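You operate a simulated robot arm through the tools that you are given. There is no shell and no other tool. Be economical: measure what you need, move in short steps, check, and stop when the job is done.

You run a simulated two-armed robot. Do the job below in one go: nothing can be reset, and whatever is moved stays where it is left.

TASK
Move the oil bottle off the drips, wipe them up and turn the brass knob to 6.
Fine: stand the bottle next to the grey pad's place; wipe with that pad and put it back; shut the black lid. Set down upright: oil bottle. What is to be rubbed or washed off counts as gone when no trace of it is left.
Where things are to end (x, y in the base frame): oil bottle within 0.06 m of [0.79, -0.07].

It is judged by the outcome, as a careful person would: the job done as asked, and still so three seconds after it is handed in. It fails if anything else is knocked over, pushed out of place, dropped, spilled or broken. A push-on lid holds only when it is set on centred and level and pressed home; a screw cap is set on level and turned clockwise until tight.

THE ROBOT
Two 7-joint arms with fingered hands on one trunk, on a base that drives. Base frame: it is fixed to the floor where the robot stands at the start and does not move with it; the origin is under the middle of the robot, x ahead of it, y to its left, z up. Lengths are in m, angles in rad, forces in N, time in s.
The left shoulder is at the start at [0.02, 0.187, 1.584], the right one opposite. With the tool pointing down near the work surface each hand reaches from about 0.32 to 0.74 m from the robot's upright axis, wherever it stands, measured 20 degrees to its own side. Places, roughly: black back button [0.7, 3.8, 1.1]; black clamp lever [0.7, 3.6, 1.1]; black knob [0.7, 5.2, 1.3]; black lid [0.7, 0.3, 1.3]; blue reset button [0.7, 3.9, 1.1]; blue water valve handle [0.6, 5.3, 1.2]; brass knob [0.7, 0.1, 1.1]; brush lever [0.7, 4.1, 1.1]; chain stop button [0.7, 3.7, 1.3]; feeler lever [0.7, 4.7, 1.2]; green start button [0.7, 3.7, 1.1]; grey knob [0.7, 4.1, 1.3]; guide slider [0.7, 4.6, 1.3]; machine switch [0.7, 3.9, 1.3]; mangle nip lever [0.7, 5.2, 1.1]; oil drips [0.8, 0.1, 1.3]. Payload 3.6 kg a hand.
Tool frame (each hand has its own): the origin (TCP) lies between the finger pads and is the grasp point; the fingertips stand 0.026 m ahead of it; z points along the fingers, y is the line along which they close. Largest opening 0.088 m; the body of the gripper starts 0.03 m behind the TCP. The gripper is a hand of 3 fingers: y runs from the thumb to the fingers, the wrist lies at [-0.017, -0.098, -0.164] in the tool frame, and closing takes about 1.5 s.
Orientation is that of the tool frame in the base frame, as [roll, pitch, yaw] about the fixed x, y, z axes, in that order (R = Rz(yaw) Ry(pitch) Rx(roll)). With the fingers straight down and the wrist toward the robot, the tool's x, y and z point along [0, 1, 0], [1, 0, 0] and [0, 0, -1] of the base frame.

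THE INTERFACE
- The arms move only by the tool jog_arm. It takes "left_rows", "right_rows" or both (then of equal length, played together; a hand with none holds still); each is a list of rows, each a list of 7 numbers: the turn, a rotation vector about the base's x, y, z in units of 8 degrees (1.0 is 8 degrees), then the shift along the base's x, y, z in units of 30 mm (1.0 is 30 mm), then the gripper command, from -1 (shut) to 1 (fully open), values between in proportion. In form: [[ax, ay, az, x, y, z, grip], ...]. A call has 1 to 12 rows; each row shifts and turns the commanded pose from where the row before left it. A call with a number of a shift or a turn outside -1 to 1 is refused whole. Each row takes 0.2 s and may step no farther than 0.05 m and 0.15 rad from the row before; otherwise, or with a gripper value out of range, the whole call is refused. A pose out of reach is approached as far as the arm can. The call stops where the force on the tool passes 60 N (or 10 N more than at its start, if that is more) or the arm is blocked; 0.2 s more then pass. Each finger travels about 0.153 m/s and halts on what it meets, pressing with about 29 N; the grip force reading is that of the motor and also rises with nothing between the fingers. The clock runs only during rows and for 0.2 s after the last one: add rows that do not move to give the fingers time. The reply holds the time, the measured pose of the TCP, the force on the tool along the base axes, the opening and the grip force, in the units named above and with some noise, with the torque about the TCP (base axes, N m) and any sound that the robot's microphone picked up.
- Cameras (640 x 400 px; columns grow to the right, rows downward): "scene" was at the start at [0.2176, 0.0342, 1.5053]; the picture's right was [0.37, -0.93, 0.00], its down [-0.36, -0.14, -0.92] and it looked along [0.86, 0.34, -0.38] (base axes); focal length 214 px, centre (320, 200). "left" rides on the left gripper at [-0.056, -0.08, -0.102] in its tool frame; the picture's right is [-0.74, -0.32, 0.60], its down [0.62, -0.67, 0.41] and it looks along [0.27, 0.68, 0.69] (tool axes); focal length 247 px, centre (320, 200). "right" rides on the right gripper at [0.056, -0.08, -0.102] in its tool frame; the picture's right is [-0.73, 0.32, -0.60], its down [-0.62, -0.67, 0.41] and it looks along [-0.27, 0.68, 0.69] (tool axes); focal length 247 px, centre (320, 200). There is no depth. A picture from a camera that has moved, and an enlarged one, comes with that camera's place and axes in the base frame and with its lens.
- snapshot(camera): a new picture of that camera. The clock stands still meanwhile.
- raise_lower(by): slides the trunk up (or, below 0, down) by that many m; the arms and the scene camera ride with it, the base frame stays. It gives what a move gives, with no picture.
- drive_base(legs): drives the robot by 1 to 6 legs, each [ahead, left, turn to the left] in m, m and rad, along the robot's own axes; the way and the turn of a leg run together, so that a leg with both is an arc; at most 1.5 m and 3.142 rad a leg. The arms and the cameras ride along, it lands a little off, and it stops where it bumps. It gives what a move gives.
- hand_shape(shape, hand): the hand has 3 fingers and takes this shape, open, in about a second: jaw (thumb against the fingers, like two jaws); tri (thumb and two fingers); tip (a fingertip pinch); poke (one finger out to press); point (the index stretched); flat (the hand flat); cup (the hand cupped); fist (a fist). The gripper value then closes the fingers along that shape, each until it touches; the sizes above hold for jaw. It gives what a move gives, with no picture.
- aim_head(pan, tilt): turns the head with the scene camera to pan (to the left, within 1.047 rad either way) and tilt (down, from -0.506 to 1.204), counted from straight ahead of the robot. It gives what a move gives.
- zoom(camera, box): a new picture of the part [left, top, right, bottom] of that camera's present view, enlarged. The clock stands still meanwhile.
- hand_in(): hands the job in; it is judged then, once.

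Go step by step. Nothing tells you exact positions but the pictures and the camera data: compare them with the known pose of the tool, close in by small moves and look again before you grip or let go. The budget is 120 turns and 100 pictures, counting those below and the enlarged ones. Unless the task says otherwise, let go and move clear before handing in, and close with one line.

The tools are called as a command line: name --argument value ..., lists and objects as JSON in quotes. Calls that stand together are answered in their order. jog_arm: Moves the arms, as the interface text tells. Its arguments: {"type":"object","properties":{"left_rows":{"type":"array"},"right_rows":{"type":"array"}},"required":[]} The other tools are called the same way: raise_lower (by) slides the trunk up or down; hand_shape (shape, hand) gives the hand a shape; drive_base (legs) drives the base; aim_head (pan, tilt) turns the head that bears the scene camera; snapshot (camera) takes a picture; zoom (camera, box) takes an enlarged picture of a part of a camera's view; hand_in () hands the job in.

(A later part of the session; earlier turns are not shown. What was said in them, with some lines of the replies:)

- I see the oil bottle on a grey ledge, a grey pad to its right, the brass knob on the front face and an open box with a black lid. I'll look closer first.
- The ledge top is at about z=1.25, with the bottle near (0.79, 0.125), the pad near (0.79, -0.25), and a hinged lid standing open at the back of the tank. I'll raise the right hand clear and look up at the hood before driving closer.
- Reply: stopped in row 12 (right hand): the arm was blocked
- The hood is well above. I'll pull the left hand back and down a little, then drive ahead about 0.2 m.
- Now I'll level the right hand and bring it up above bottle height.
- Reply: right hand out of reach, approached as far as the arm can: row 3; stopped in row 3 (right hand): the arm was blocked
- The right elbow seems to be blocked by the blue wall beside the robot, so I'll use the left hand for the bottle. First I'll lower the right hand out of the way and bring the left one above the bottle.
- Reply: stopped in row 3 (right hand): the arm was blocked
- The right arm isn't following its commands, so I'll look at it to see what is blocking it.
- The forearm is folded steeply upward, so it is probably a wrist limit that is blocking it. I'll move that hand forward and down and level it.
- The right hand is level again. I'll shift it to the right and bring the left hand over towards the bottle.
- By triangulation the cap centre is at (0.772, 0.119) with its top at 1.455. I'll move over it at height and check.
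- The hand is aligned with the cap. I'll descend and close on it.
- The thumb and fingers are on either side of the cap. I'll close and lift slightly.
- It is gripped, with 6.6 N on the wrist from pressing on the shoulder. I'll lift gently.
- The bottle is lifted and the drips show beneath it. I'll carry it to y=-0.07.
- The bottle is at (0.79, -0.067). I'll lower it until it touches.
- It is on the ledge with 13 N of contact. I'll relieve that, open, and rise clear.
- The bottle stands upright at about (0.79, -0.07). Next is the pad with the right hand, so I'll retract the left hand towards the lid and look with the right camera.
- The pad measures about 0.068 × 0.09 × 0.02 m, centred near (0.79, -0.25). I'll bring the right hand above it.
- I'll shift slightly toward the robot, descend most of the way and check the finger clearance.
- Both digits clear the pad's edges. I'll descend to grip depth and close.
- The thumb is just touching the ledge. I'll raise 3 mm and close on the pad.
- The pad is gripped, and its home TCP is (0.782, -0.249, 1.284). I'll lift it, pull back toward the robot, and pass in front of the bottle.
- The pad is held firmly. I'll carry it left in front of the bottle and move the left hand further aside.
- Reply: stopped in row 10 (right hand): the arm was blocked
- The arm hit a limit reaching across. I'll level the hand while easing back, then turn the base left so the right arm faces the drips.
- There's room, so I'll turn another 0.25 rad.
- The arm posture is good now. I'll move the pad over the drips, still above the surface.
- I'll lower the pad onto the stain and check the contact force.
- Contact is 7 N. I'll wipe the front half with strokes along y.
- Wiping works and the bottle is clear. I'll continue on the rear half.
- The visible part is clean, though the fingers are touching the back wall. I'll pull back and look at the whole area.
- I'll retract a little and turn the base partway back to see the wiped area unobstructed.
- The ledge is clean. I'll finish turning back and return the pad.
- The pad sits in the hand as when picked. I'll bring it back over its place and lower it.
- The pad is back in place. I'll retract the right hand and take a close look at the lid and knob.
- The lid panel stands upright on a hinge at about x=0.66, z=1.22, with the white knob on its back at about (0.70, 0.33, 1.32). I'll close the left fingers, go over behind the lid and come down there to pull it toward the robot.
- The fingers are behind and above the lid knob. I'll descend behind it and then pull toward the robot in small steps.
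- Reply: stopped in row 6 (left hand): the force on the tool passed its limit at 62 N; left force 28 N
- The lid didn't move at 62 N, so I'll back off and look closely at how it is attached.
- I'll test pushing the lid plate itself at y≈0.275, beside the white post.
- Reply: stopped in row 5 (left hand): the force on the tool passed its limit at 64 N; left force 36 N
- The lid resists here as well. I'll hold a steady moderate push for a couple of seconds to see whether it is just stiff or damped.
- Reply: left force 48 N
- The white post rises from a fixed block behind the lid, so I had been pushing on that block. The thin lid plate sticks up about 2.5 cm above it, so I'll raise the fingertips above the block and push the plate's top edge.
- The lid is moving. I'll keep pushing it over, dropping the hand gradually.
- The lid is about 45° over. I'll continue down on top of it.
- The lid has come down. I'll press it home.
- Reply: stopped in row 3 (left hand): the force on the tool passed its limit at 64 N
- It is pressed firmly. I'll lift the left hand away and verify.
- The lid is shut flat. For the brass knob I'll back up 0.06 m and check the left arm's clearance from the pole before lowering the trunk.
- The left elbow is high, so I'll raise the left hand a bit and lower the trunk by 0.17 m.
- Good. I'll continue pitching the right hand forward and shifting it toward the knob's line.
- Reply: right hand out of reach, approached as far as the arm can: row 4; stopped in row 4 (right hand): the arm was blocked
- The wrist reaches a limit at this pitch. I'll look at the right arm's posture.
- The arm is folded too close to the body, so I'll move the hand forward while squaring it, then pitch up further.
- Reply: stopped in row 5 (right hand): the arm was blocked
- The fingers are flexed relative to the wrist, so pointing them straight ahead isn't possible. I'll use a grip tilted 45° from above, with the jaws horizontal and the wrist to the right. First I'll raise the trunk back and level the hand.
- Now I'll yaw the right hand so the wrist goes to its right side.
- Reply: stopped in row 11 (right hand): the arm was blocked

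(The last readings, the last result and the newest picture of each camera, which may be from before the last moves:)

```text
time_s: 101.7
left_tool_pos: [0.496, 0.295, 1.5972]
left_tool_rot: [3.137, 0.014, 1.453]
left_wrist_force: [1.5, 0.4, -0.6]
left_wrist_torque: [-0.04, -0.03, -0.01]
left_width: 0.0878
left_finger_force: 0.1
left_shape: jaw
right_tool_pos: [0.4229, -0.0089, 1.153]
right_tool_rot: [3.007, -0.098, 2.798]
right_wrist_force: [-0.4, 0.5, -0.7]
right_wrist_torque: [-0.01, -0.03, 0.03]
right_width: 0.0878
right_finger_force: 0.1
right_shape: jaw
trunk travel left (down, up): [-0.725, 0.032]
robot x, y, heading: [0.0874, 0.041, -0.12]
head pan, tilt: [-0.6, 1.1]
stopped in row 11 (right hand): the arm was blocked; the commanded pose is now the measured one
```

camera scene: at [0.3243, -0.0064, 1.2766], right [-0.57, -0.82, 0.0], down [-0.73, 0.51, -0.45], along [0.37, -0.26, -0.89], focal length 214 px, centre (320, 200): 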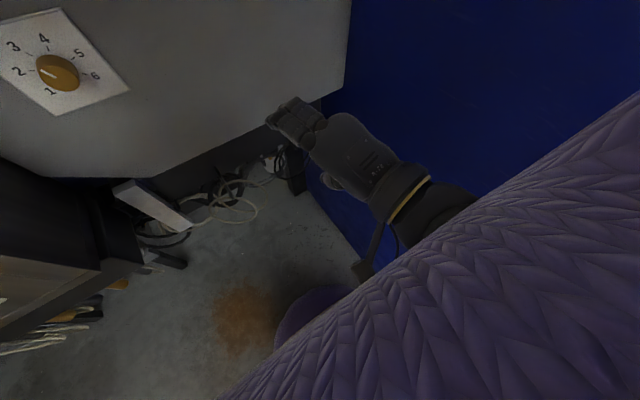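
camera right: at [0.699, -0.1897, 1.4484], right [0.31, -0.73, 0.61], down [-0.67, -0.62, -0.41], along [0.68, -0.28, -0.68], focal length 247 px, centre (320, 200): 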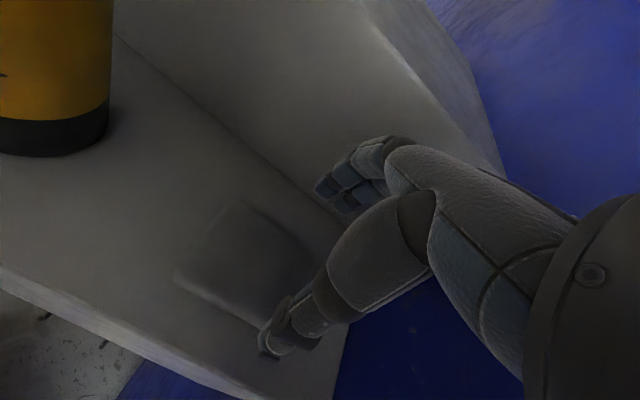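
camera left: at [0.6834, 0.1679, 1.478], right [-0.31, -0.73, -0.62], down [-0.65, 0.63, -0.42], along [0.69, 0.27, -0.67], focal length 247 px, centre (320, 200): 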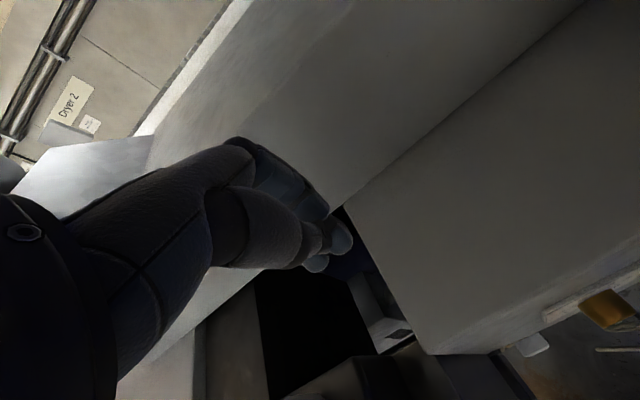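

The elbow pushed against the wall and shifted the base a bit. I'll drive a little left and turn left to clear it.

drive_base --legs '[[0.0, 0.03, 0.12], [0.02, 0.02, 0.4]]'

aim_head --pan -0.45 --tilt 0.7

snapshot --camera "scene"

```text
time_s: 103.9
left_tool_pos: [0.3586, 0.4949, 1.5972]
left_tool_rot: [-3.135, -0.003, 1.958]
left_wrist_force: [-1.3, -0.1, 0.6]
left_wrist_torque: [0.01, 0.02, -0.02]
left_width: 0.088
left_finger_force: 0.1
left_shape: jaw
right_tool_pos: [0.4413, 0.1923, 1.1467]
right_tool_rot: [3.001, -0.102, -2.985]
right_wrist_force: [1.0, 0.3, -0.3]
right_wrist_torque: [-0.02, -0.01, -0.04]
right_width: 0.088
right_finger_force: 0.1
right_shape: jaw
trunk travel left (down, up): [-0.725, 0.032]
robot x, y, heading: [0.1012, 0.0959, 0.381]
head pan, tilt: [-0.6, 1.1]
```

```text
time_s: 104.7
left_tool_pos: [0.3586, 0.4944, 1.5977]
left_tool_rot: [-3.135, -0.004, 1.96]
left_wrist_force: [0.3, -0.2, 1.0]
left_wrist_torque: [0.0, -0.01, -0.01]
left_width: 0.0877
left_finger_force: 0.0
left_shape: jaw
right_tool_pos: [0.4397, 0.1944, 1.1475]
right_tool_rot: [3.0, -0.102, -2.985]
right_wrist_force: [0.3, -0.6, 0.2]
right_wrist_torque: [-0.02, 0.0, 0.0]
right_width: 0.0879
right_finger_force: 0.1
right_shape: jaw
trunk travel left (down, up): [-0.725, 0.032]
robot x, y, heading: [0.1017, 0.095, 0.379]
head pan, tilt: [-0.45, 0.7]
```

```text
20 pictures are left
camera scene: at [0.3064, 0.1372, 1.4779], right [-0.07, -1.0, 0.0], down [-0.64, 0.04, -0.76], along [0.76, -0.05, -0.64], focal length 214 px, centre (320, 200)
```

scene: 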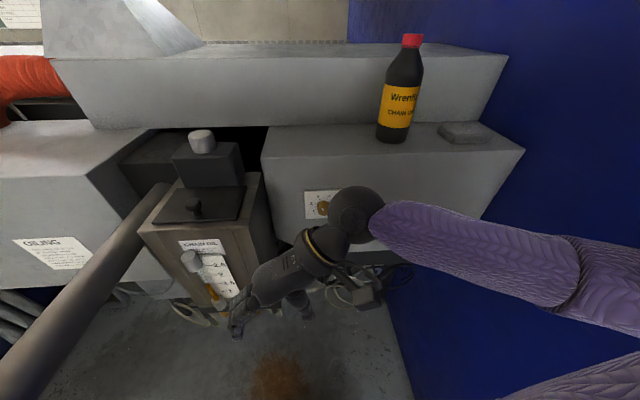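

That's a good posture: the wrist is to the right and clear of the wall. I'll tilt the hand forward 45° and bring it in front of the knob.

jog_arm --right_rows '[[0, 0, 0, 0.3, -0.9, 0, 1], [0, 0, 0, 0.3, -0.9, 0, 1], [-0.125, -0.93, -0.16, 0.6, -0.4, 0, 1], [-0.125, -0.93, -0.16, 0.6, -0.3, 0, 1], [-0.125, -0.93, -0.16, 0.6, -0.3, 0, 1], [-0.125, -0.93, -0.16, 0.6, -0.3, 0, 1], [-0.125, -0.93, -0.16, 0.6, 0, 0, 1], [-0.125, -0.93, -0.16, 0.6, 0, 0, 1], [-0.125, -0.93, -0.16, 0.6, 0, 0, 1], [0, 0, 0, 0, 0, 0, 1]]'

snapshot --camera "scene"

snapshot --camera "right"

```text
time_s: 106.9
left_tool_pos: [0.3587, 0.4942, 1.5976]
left_tool_rot: [-3.136, -0.004, 1.96]
left_wrist_force: [0.2, -0.1, 0.2]
left_wrist_torque: [0.0, -0.01, -0.02]
left_width: 0.0876
left_finger_force: 0.1
left_shape: jaw
right_tool_pos: [0.5851, 0.1025, 1.1483]
right_tool_rot: [-3.053, 0.789, -3.066]
right_wrist_force: [0.4, -0.2, 0.4]
right_wrist_torque: [-0.01, 0.0, -0.01]
right_width: 0.0877
right_finger_force: 0.1
right_shape: jaw
trunk travel left (down, up): [-0.725, 0.032]
robot x, y, heading: [0.1007, 0.0929, 0.375]
head pan, tilt: [-0.45, 0.7]
```

```text
19 pictures are left
camera scene: at [0.3067, 0.1371, 1.4779], right [-0.07, -1.0, 0.0], down [-0.64, 0.04, -0.76], along [0.76, -0.05, -0.64], focal length 214 px, centre (320, 200)
```

scene: 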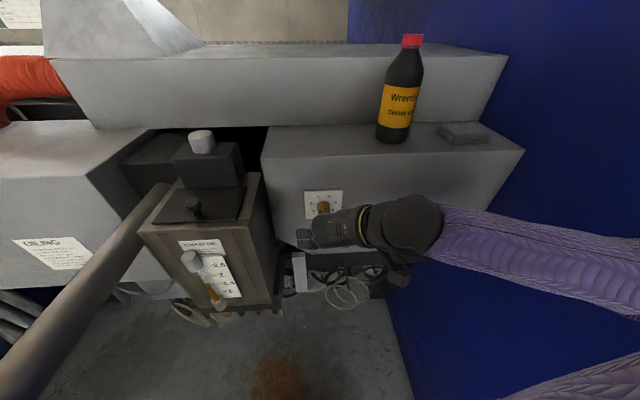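

```text
18 pictures are left
camera right: at [0.4739, 0.023, 1.1857], right [0.09, 0.38, 0.92], down [0.74, -0.65, 0.2], along [0.67, 0.66, -0.34], focal length 247 px, centre (320, 200)
```

right: 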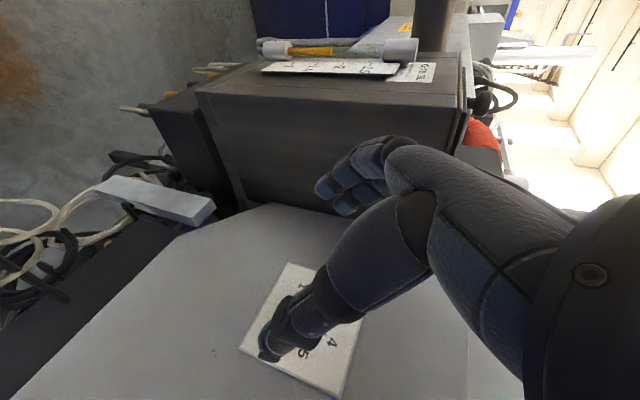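

The 45° tilt is achieved with the jaws horizontal. Next I'll zoom on the knob to get its position and pointer angle.

zoom --camera "scene" --box '[290, 180, 360, 250]'

```text
5.71 times, centred on (325, 215) of scene
camera zoom: at [0.3067, 0.1371, 1.4779], right [-0.07, -1.0, 0.0], down [-0.64, 0.04, -0.76], along [0.76, -0.05, -0.64], focal length 1226 px, centre (291, 114)
```

zoom: 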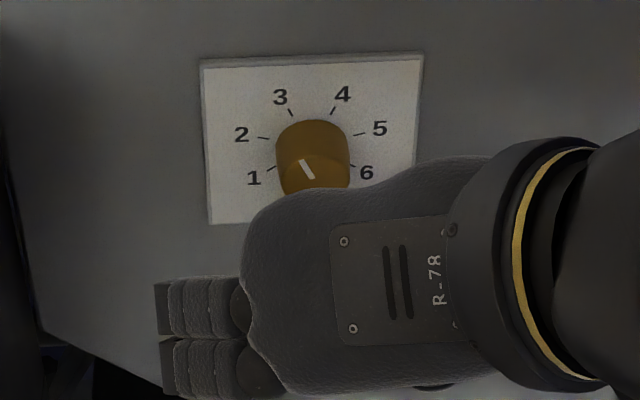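

The pointer is at 3, so it needs +150° clockwise. The knob axis is at about y=0.101, z=1.112, with the front at x≈0.697. I'll pre-rotate the hand by -37° about x, then move in.

jog_arm --right_rows '[[-0.92, 0, 0, 0, 0, 0, 1], [-0.92, 0, 0, 0, 0, 0, 1], [-0.92, 0, 0, 0, 0, 0, 1], [-0.92, 0, 0, 0, 0, 0, 1], [-0.92, 0, 0, 0, 0, 0, 1], [0, 0, 0, 0.5, 0, -0.3, 1], [0, 0, 0, 0.5, 0.1, -0.3, 1], [0, 0, 0, 0.5, 0.1, -0.2, 1], [0, 0, 0, 0, 0, 0, 1]]'

zoom --camera "scene" --box '[260, 160, 400, 270]'

snapshot --camera "right"

```text
time_s: 108.9
left_tool_pos: [0.3573, 0.4947, 1.597]
left_tool_rot: [-3.136, -0.003, 1.959]
left_wrist_force: [-0.2, -0.4, 0.2]
left_wrist_torque: [-0.01, 0.0, 0.01]
left_width: 0.0877
left_finger_force: 0.0
left_shape: jaw
right_tool_pos: [0.6293, 0.1046, 1.1238]
right_tool_rot: [-2.264, 0.566, -2.552]
right_wrist_force: [-1.2, 0.4, -1.7]
right_wrist_torque: [0.01, -0.03, 0.01]
right_width: 0.0879
right_finger_force: 0.0
right_shape: jaw
trunk travel left (down, up): [-0.725, 0.032]
robot x, y, heading: [0.1006, 0.0934, 0.379]
head pan, tilt: [-0.45, 0.7]
```

```text
3.64 times, centred on (330, 215) of scene
camera zoom: at [0.3065, 0.137, 1.478], right [-0.07, -1.0, 0.0], down [-0.64, 0.04, -0.76], along [0.76, -0.05, -0.64], focal length 780 px, centre (284, 146)
```

zoom: 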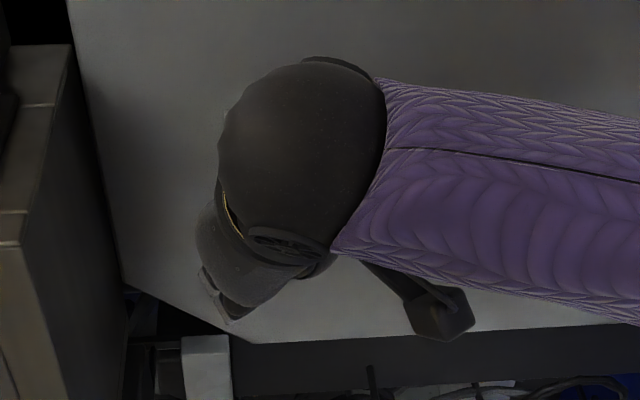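

```text
15 pictures are left
camera right: at [0.518, 0.0629, 1.2002], right [0.09, 0.86, 0.51], down [0.74, -0.4, 0.54], along [0.67, 0.33, -0.67], focal length 247 px, centre (320, 200)
```

right: 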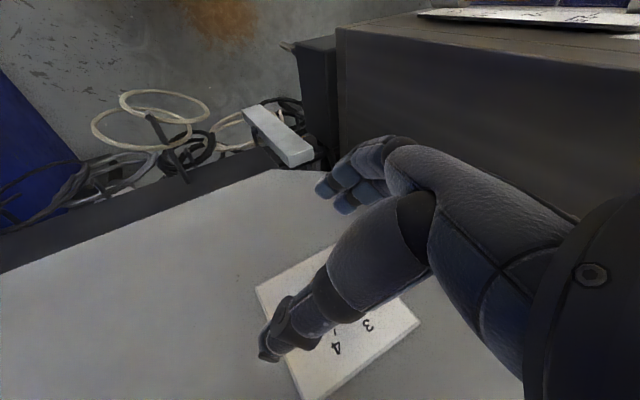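

The pose works. I'll advance to the knob and close on it.

jog_arm --right_rows '[[0, 0, 0, 0.5, 0, -0.05, 1], [0, 0, 0, 0.5, 0.05, -0.05, 1], [0, 0, 0, 0.5, 0, -0.05, 1], [0, 0, 0, 0.35, 0, 0, 1], [0, 0, 0, 0, 0, 0, 1]]'

zoom --camera "right" --box '[200, 130, 480, 400]'

```text
time_s: 110.1
left_tool_pos: [0.355, 0.4925, 1.5978]
left_tool_rot: [-3.139, -0.004, 1.959]
left_wrist_force: [1.1, -0.1, -0.2]
left_wrist_torque: [-0.02, -0.04, 0.01]
left_width: 0.0877
left_finger_force: 0.0
left_shape: jaw
right_tool_pos: [0.6805, 0.1072, 1.1174]
right_tool_rot: [-2.268, 0.561, -2.554]
right_wrist_force: [-23.1, -3.1, 2.1]
right_wrist_torque: [-0.08, 0.98, 0.86]
right_width: 0.0874
right_finger_force: 0.0
right_shape: jaw
trunk travel left (down, up): [-0.725, 0.032]
robot x, y, heading: [0.0969, 0.0926, 0.38]
head pan, tilt: [-0.45, 0.7]
```

```text
1.48 times, centred on (340, 265) of right
camera zoom: at [0.5696, 0.0646, 1.196], right [0.09, 0.86, 0.51], down [0.74, -0.4, 0.54], along [0.67, 0.33, -0.67], focal length 366 px, centre (290, 104)
```

zoom: 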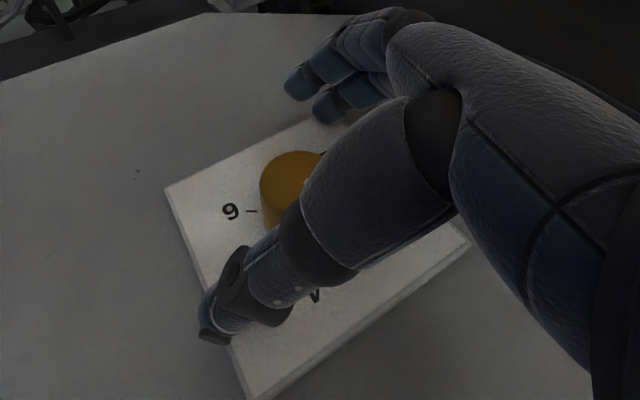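

A fingertip touches the plate (23 N), so I'll back off 5 mm and close on the knob.

jog_arm --right_rows '[[0, 0, 0, -0.25, 0, 0, 1], [0, 0, 0, 0, 0, 0, 0.5], [0, 0, 0, 0, 0, 0, 0], [0, 0, 0, 0, 0, 0, -0.5], [0, 0, 0, 0, 0, 0, -1], [0, 0, 0, 0, 0, 0, -1], [0, 0, 0, 0, 0, 0, -1]]'

zoom --camera "right" --box '[200, 130, 480, 400]'

```text
time_s: 111.7
left_tool_pos: [0.3572, 0.4953, 1.5968]
left_tool_rot: [-3.139, -0.006, 1.959]
left_wrist_force: [0.5, -0.3, 0.3]
left_wrist_torque: [0.0, 0.02, -0.01]
left_width: 0.0877
left_finger_force: 0.1
left_shape: jaw
right_tool_pos: [0.6782, 0.1064, 1.1173]
right_tool_rot: [-2.268, 0.564, -2.558]
right_wrist_force: [-9.6, 0.6, -8.1]
right_wrist_torque: [0.1, 0.54, 0.43]
right_width: 0.0213
right_finger_force: 29.3
right_shape: jaw
trunk travel left (down, up): [-0.725, 0.032]
robot x, y, heading: [0.1009, 0.0924, 0.381]
head pan, tilt: [-0.45, 0.7]
```

```text
1.48 times, centred on (340, 265) of right
camera zoom: at [0.5668, 0.0653, 1.1952], right [0.09, 0.86, 0.51], down [0.74, -0.4, 0.54], along [0.67, 0.33, -0.67], focal length 366 px, centre (290, 104)
```

zoom: 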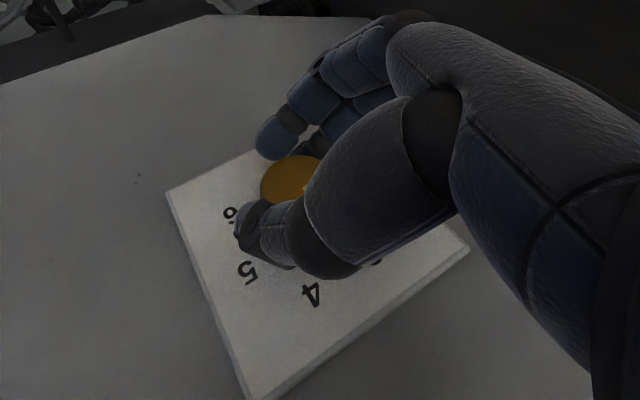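

The knob is gripped. I'll turn clockwise about x in small steps, four rows first.

jog_arm --right_rows '[[0.9, 0, 0, 0, -0.02, 0.02, -1], [0.9, 0, 0, 0, -0.03, 0.015, -1], [0.9, 0, 0, 0, -0.03, 0.01, -1], [0.9, 0, 0, 0, -0.035, 0, -1], [0, 0, 0, 0, 0, 0, -1]]'

zoom --camera "right" --box '[200, 130, 480, 400]'

```text
time_s: 112.9
left_tool_pos: [0.3596, 0.4957, 1.598]
left_tool_rot: [-3.137, -0.002, 1.958]
left_wrist_force: [-0.3, 0.4, -0.2]
left_wrist_torque: [0.0, 0.03, -0.04]
left_width: 0.0877
left_finger_force: 0.1
left_shape: jaw
right_tool_pos: [0.6781, 0.1042, 1.1199]
right_tool_rot: [-2.858, 0.767, -2.929]
right_wrist_force: [-3.9, 7.6, -11.0]
right_wrist_torque: [-0.01, 0.3, 0.55]
right_width: 0.021
right_finger_force: 28.7
right_shape: jaw
trunk travel left (down, up): [-0.725, 0.032]
robot x, y, heading: [0.0991, 0.0945, 0.383]
head pan, tilt: [-0.45, 0.7]
```

```text
1.48 times, centred on (340, 265) of right
camera zoom: at [0.5666, 0.0323, 1.1683], right [0.09, 0.5, 0.86], down [0.74, -0.61, 0.28], along [0.67, 0.61, -0.42], focal length 366 px, centre (290, 104)
```

zoom: 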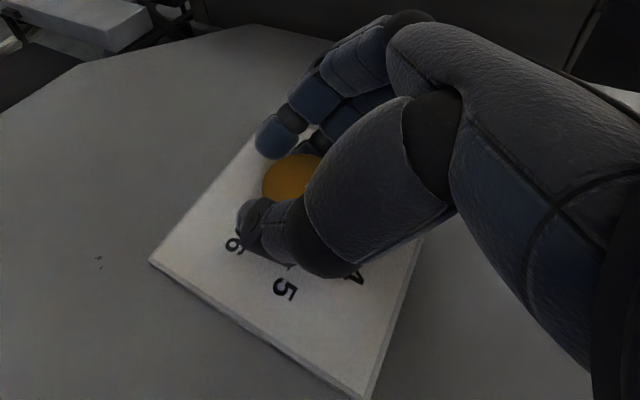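

It is turning smoothly. I'll continue for eight more steps.

jog_arm --right_rows '[[0.9, 0, 0, 0, -0.035, 0.01, -1], [0.9, 0, 0, 0, -0.035, 0.005, -1], [0.9, 0, 0, 0, -0.035, 0, -1], [0.9, 0, 0, 0, -0.035, -0.005, -1], [0.9, 0, 0, 0, -0.03, -0.01, -1], [0.9, 0, 0, 0, -0.03, -0.015, -1], [0.9, 0, 0, 0, -0.025, -0.02, -1], [0.9, 0, 0, 0, -0.02, -0.02, -1], [0, 0, 0, 0, 0, 0, -1]]'

zoom --camera "scene" --box '[280, 170, 360, 250]'

```text
time_s: 114.9
left_tool_pos: [0.3569, 0.4966, 1.5969]
left_tool_rot: [-3.135, -0.002, 1.959]
left_wrist_force: [0.2, 0.3, -0.2]
left_wrist_torque: [-0.01, 0.0, 0.0]
left_width: 0.0879
left_finger_force: 0.0
left_shape: jaw
right_tool_pos: [0.6774, 0.1019, 1.1225]
right_tool_rot: [2.157, 0.525, 2.518]
right_wrist_force: [1.3, 18.8, 8.9]
right_wrist_torque: [0.07, -0.43, 0.53]
right_width: 0.0199
right_finger_force: 28.6
right_shape: jaw
trunk travel left (down, up): [-0.725, 0.032]
robot x, y, heading: [0.1002, 0.0942, 0.383]
head pan, tilt: [-0.45, 0.7]
```

```text
5.00 times, centred on (320, 210) of scene
camera zoom: at [0.306, 0.1403, 1.478], right [-0.07, -1.0, 0.0], down [-0.64, 0.04, -0.77], along [0.76, -0.05, -0.64], focal length 1072 px, centre (320, 150)
```

zoom: 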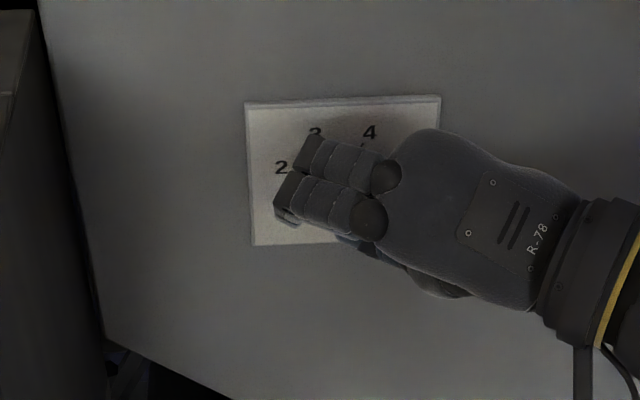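

I've turned about 86°. I'll release, back off and check the pointer.

jog_arm --right_rows '[[0, 0, 0, 0, 0.15, 0, -0.5], [0, 0, 0, 0, 0, 0, 0.3], [0, 0, 0, 0, 0, 0, 1], [0, 0, 0, 0, 0, 0, 1], [0, 0, 0, -0.6, 0, 0, 1], [0, 0, 0, -1, 0, 0, 1], [0, 0, 0, -1, 0, -0.5, 1], [0, 0, 0, -1, 0, -1, 1], [0, 0, 0, -0.5, 0, -1, 1], [0, 0, 0, 0, 0, 0, 1]]'

zoom --camera "scene" --box '[280, 170, 360, 250]'

```text
time_s: 117.1
left_tool_pos: [0.3584, 0.4938, 1.5978]
left_tool_rot: [-3.136, -0.005, 1.959]
left_wrist_force: [0.4, -0.5, -0.1]
left_wrist_torque: [-0.02, 0.0, -0.01]
left_width: 0.0878
left_finger_force: 0.0
left_shape: jaw
right_tool_pos: [0.5553, 0.1001, 1.0436]
right_tool_rot: [2.161, 0.523, 2.518]
right_wrist_force: [0.6, -0.3, -0.8]
right_wrist_torque: [0.01, 0.02, -0.01]
right_width: 0.0879
right_finger_force: 0.1
right_shape: jaw
trunk travel left (down, up): [-0.725, 0.032]
robot x, y, heading: [0.0993, 0.0924, 0.386]
head pan, tilt: [-0.45, 0.7]
```

```text
5.00 times, centred on (320, 210) of scene
camera zoom: at [0.3068, 0.1368, 1.4779], right [-0.07, -1.0, 0.0], down [-0.64, 0.04, -0.76], along [0.76, -0.05, -0.64], focal length 1072 px, centre (320, 150)
```

zoom: 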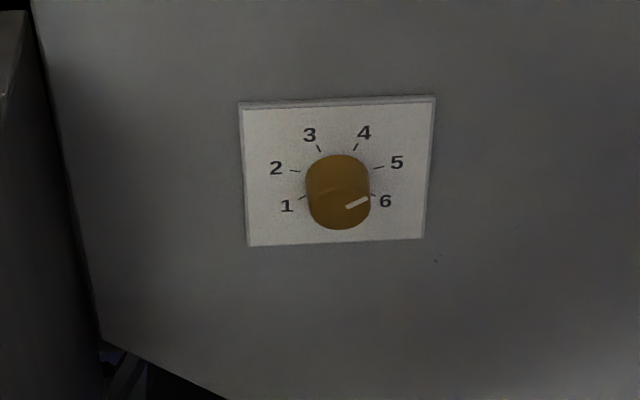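

The pointer is now at about +64°, between 4 and 6 past 5, and needs another ~60°. I'll rotate the hand back 64° and re-approach.

jog_arm --right_rows '[[-1, 0, 0, 0, 0, 0.4, 1], [-1, 0, 0, 0, 0, 0.4, 1], [-1, 0, 0, 0, 0, 0.4, 1], [-1, 0, 0, 0, 0, 0.4, 1], [-1, 0, 0, 0, 0, 0.4, 1], [-1, 0, 0, 0, 0, 0.4, 1], [-1, 0, 0, 0.3, 0.1, 0.1, 1], [-1, 0, 0, 0.6, 0.05, 0.02, 1], [0, 0, 0, 0.8, 0, 0, 1], [0, 0, 0, 0.8, 0, 0, 1], [0, 0, 0, 0.8, 0, 0, 1], [0, 0, 0, 0, 0, 0, 1]]'

```text
time_s: 119.7
left_tool_pos: [0.3572, 0.4952, 1.5972]
left_tool_rot: [-3.139, -0.003, 1.959]
left_wrist_force: [-0.4, 1.3, 0.8]
left_wrist_torque: [0.0, 0.01, 0.01]
left_width: 0.0875
left_finger_force: 0.1
left_shape: jaw
right_tool_pos: [0.6536, 0.1042, 1.1181]
right_tool_rot: [-2.708, 0.738, -2.829]
right_wrist_force: [0.7, -0.4, 1.1]
right_wrist_torque: [0.05, 0.0, 0.0]
right_width: 0.0878
right_finger_force: 0.1
right_shape: jaw
trunk travel left (down, up): [-0.725, 0.032]
robot x, y, heading: [0.1004, 0.0918, 0.384]
head pan, tilt: [-0.45, 0.7]
```

jog_arm --right_rows '[[0, 0, 0, 0.5, 0, 0.02, 1], [0, 0, 0, 0.3, 0, 0.02, 1], [0, 0, 0, 0, 0, 0, 0.5], [0, 0, 0, 0, 0, 0, 0], [0, 0, 0, 0, 0, 0, -0.5], [0, 0, 0, 0, 0, 0, -1], [0, 0, 0, 0, 0, 0, -1], [0, 0, 0, 0, 0, 0, -1]]'

```text
time_s: 121.5
left_tool_pos: [0.3585, 0.4961, 1.5966]
left_tool_rot: [-3.136, -0.003, 1.959]
left_wrist_force: [0.0, 0.3, -0.7]
left_wrist_torque: [-0.01, -0.01, -0.03]
left_width: 0.0877
left_finger_force: 0.1
left_shape: jaw
right_tool_pos: [0.6754, 0.105, 1.1181]
right_tool_rot: [-2.709, 0.735, -2.826]
right_wrist_force: [0.9, 4.7, -9.4]
right_wrist_torque: [0.06, 0.28, 0.47]
right_width: 0.017
right_finger_force: 28.7
right_shape: jaw
trunk travel left (down, up): [-0.725, 0.032]
robot x, y, heading: [0.1007, 0.0966, 0.385]
head pan, tilt: [-0.45, 0.7]
```

It is gripped again. I'll turn 60.5° clockwise.

jog_arm --right_rows '[[0.945, 0, 0, 0, -0.02, 0.015, -1], [0.945, 0, 0, 0, -0.02, 0.01, -1], [0.945, 0, 0, 0, -0.02, 0.01, -1], [0.945, 0, 0, 0, -0.02, 0.005, -1], [0.945, 0, 0, 0, -0.02, 0, -1], [0.945, 0, 0, 0, -0.02, 0, -1], [0.945, 0, 0, 0, -0.02, -0.005, -1], [0.945, 0, 0, 0, -0.02, -0.01, -1], [0, 0, 0, 0, 0, 0, -1], [0, 0, 0, 0, 0, 0, -1]]'

jog_arm --right_rows '[[0, 0, 0, 0, 0.05, 0, -0.5], [0, 0, 0, 0, 0, 0, 0.3], [0, 0, 0, 0, 0, 0, 1], [0, 0, 0, 0, 0, 0, 1], [0, 0, 0, -0.6, 0, 0, 1], [0, 0, 0, -1, 0, 0, 1], [0, 0, 0, -1, 0, -0.5, 1], [0, 0, 0, -1, 0, -1, 1], [0, 0, 0, -0.5, 0, -1, 1], [0, 0, 0, 0, 0, 0, 1]]'

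zoom --camera "scene" --box '[300, 185, 345, 225]'

```text
time_s: 123.7
left_tool_pos: [0.3575, 0.4974, 1.5965]
left_tool_rot: [-3.137, -0.002, 1.957]
left_wrist_force: [-1.3, -0.5, 0.4]
left_wrist_torque: [0.0, -0.01, 0.01]
left_width: 0.0878
left_finger_force: 0.1
left_shape: jaw
right_tool_pos: [0.6767, 0.1042, 1.1234]
right_tool_rot: [2.217, 0.56, 2.547]
right_wrist_force: [-2.0, 15.2, 2.6]
right_wrist_torque: [0.05, -0.41, 0.56]
right_width: 0.0164
right_finger_force: 28.8
right_shape: jaw
trunk travel left (down, up): [-0.725, 0.032]
robot x, y, heading: [0.1003, 0.0938, 0.389]
head pan, tilt: [-0.45, 0.7]
```

```text
time_s: 125.9
left_tool_pos: [0.359, 0.4937, 1.5968]
left_tool_rot: [-3.137, -0.001, 1.958]
left_wrist_force: [0.0, -0.2, 0.2]
left_wrist_torque: [-0.02, -0.03, 0.0]
left_width: 0.0879
left_finger_force: 0.0
left_shape: jaw
right_tool_pos: [0.5546, 0.1059, 1.0465]
right_tool_rot: [2.222, 0.559, 2.548]
right_wrist_force: [0.1, 0.7, 0.2]
right_wrist_torque: [0.01, 0.0, -0.04]
right_width: 0.0876
right_finger_force: 0.0
right_shape: jaw
trunk travel left (down, up): [-0.725, 0.032]
robot x, y, heading: [0.0998, 0.0955, 0.383]
head pan, tilt: [-0.45, 0.7]
```

```text
10.00 times, centred on (322, 205) of scene
camera zoom: at [0.3068, 0.1368, 1.4779], right [-0.07, -1.0, 0.0], down [-0.64, 0.04, -0.76], along [0.76, -0.05, -0.64], focal length 2145 px, centre (295, 150)
```

zoom: 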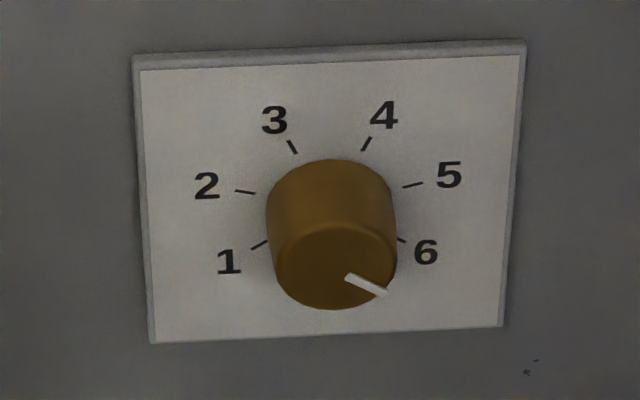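

The pointer now lines up with 6, at about 122–125°. I'll pull the hand back and do a last check of the ledge, lid, bottle and pad.

jog_arm --right_rows '[[0, 0, 0, -0.8, 0, 0, 1], [0, 0, 0, -0.8, 0, 0, 1], [0, 0, 0, 0, 0, 0, 1]]'

aim_head --pan -0.35 --tilt 0.45

snapshot --camera "scene"

zoom --camera "scene" --box '[240, 150, 400, 250]'

```text
time_s: 126.7
left_tool_pos: [0.3595, 0.4948, 1.5961]
left_tool_rot: [-3.137, -0.003, 1.961]
left_wrist_force: [0.2, 1.1, 0.3]
left_wrist_torque: [0.01, -0.01, 0.05]
left_width: 0.0875
left_finger_force: 0.0
left_shape: jaw
right_tool_pos: [0.508, 0.1051, 1.0458]
right_tool_rot: [2.221, 0.559, 2.55]
right_wrist_force: [-0.3, -1.1, 0.0]
right_wrist_torque: [0.0, 0.02, 0.0]
right_width: 0.0879
right_finger_force: 0.0
right_shape: jaw
trunk travel left (down, up): [-0.725, 0.032]
robot x, y, heading: [0.1035, 0.0921, 0.384]
head pan, tilt: [-0.45, 0.7]
```

```text
time_s: 127.5
left_tool_pos: [0.3585, 0.4929, 1.5978]
left_tool_rot: [-3.137, -0.003, 1.958]
left_wrist_force: [0.6, -1.2, -0.5]
left_wrist_torque: [0.02, 0.02, 0.01]
left_width: 0.0879
left_finger_force: 0.1
left_shape: jaw
right_tool_pos: [0.5079, 0.1047, 1.047]
right_tool_rot: [2.222, 0.558, 2.551]
right_wrist_force: [0.4, -0.5, -0.4]
right_wrist_torque: [0.0, 0.02, -0.02]
right_width: 0.0878
right_finger_force: 0.0
right_shape: jaw
trunk travel left (down, up): [-0.725, 0.032]
robot x, y, heading: [0.0953, 0.0934, 0.38]
head pan, tilt: [-0.351, 0.45]
```

```text
8 pictures are left
camera scene: at [0.3135, 0.1458, 1.5001], right [0.03, -1.0, 0.0], down [-0.44, -0.01, -0.9], along [0.9, 0.03, -0.44], focal length 214 px, centre (320, 200)
```

scene: 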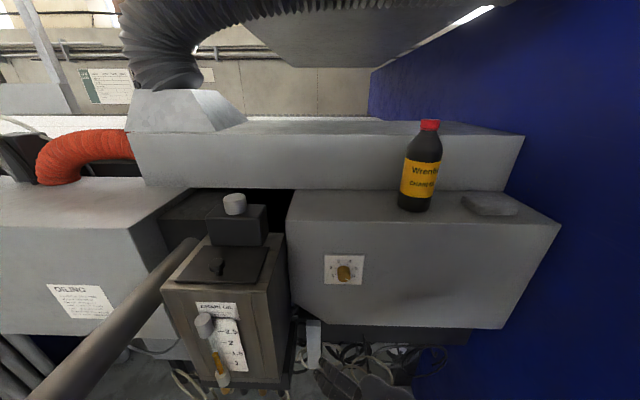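

```text
4.00 times, centred on (320, 200) of scene
camera zoom: at [0.3135, 0.1458, 1.5001], right [0.03, -1.0, 0.0], down [-0.44, -0.01, -0.9], along [0.9, 0.03, -0.44], focal length 858 px, centre (320, 200)
```

zoom: 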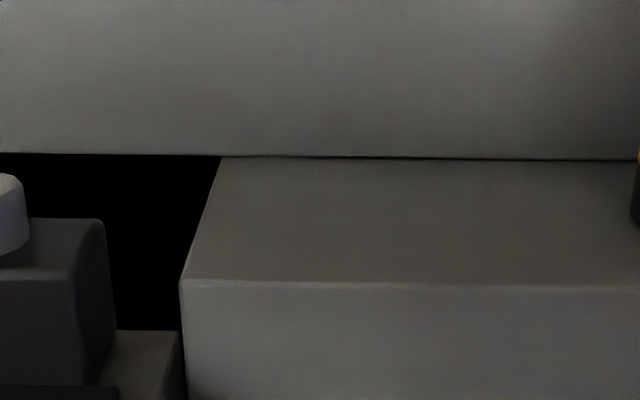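

The ledge looks clean. I'll zoom on the area near the bottle to be sure no faint trace is left.

zoom --camera "scene" --box '[325, 180, 405, 230]'

zoom --camera "scene" --box '[285, 185, 365, 235]'

```text
8.00 times, centred on (365, 205) of scene
camera zoom: at [0.3135, 0.1458, 1.5001], right [0.03, -1.0, 0.0], down [-0.44, -0.01, -0.9], along [0.9, 0.03, -0.44], focal length 1716 px, centre (-40, 160)
```

zoom: 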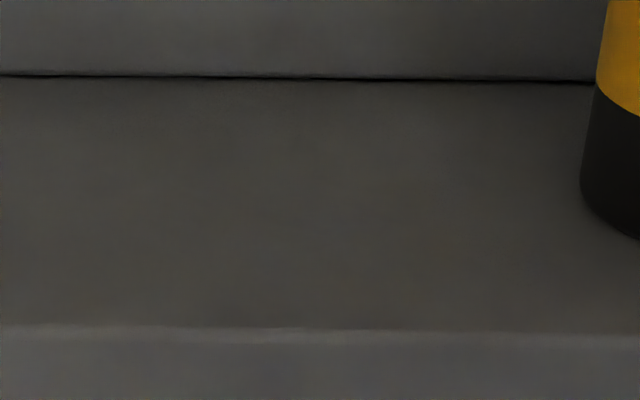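

```text
8.00 times, centred on (325, 210) of scene
camera zoom: at [0.3135, 0.1458, 1.5001], right [0.03, -1.0, 0.0], down [-0.44, -0.01, -0.9], along [0.9, 0.03, -0.44], focal length 1716 px, centre (280, 120)
```

zoom: 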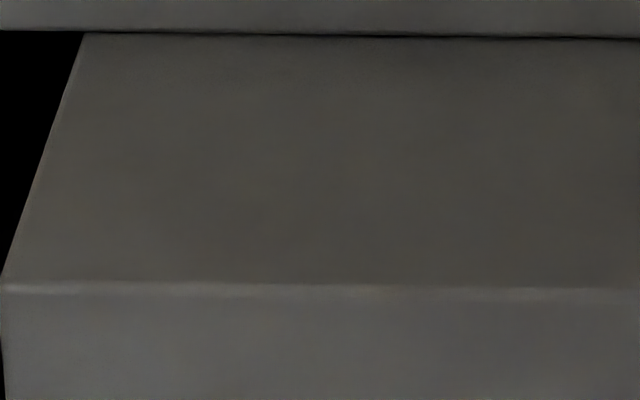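

The ledge is clean with no trace left, the bottle stands at its place, the pad is back, the lid is shut and the knob is at 6. I'm handing in.

hand_in

```text
The job is handed in.
```

The job is done and handed in: the bottle stands beside the pad at about (0.79, -0.07), the drips are wiped off with no trace left in the close-ups, and the pad is back within about 1 cm of its old spot. The black lid is shut and pressed down, and the brass knob points to 6 within a few degrees.
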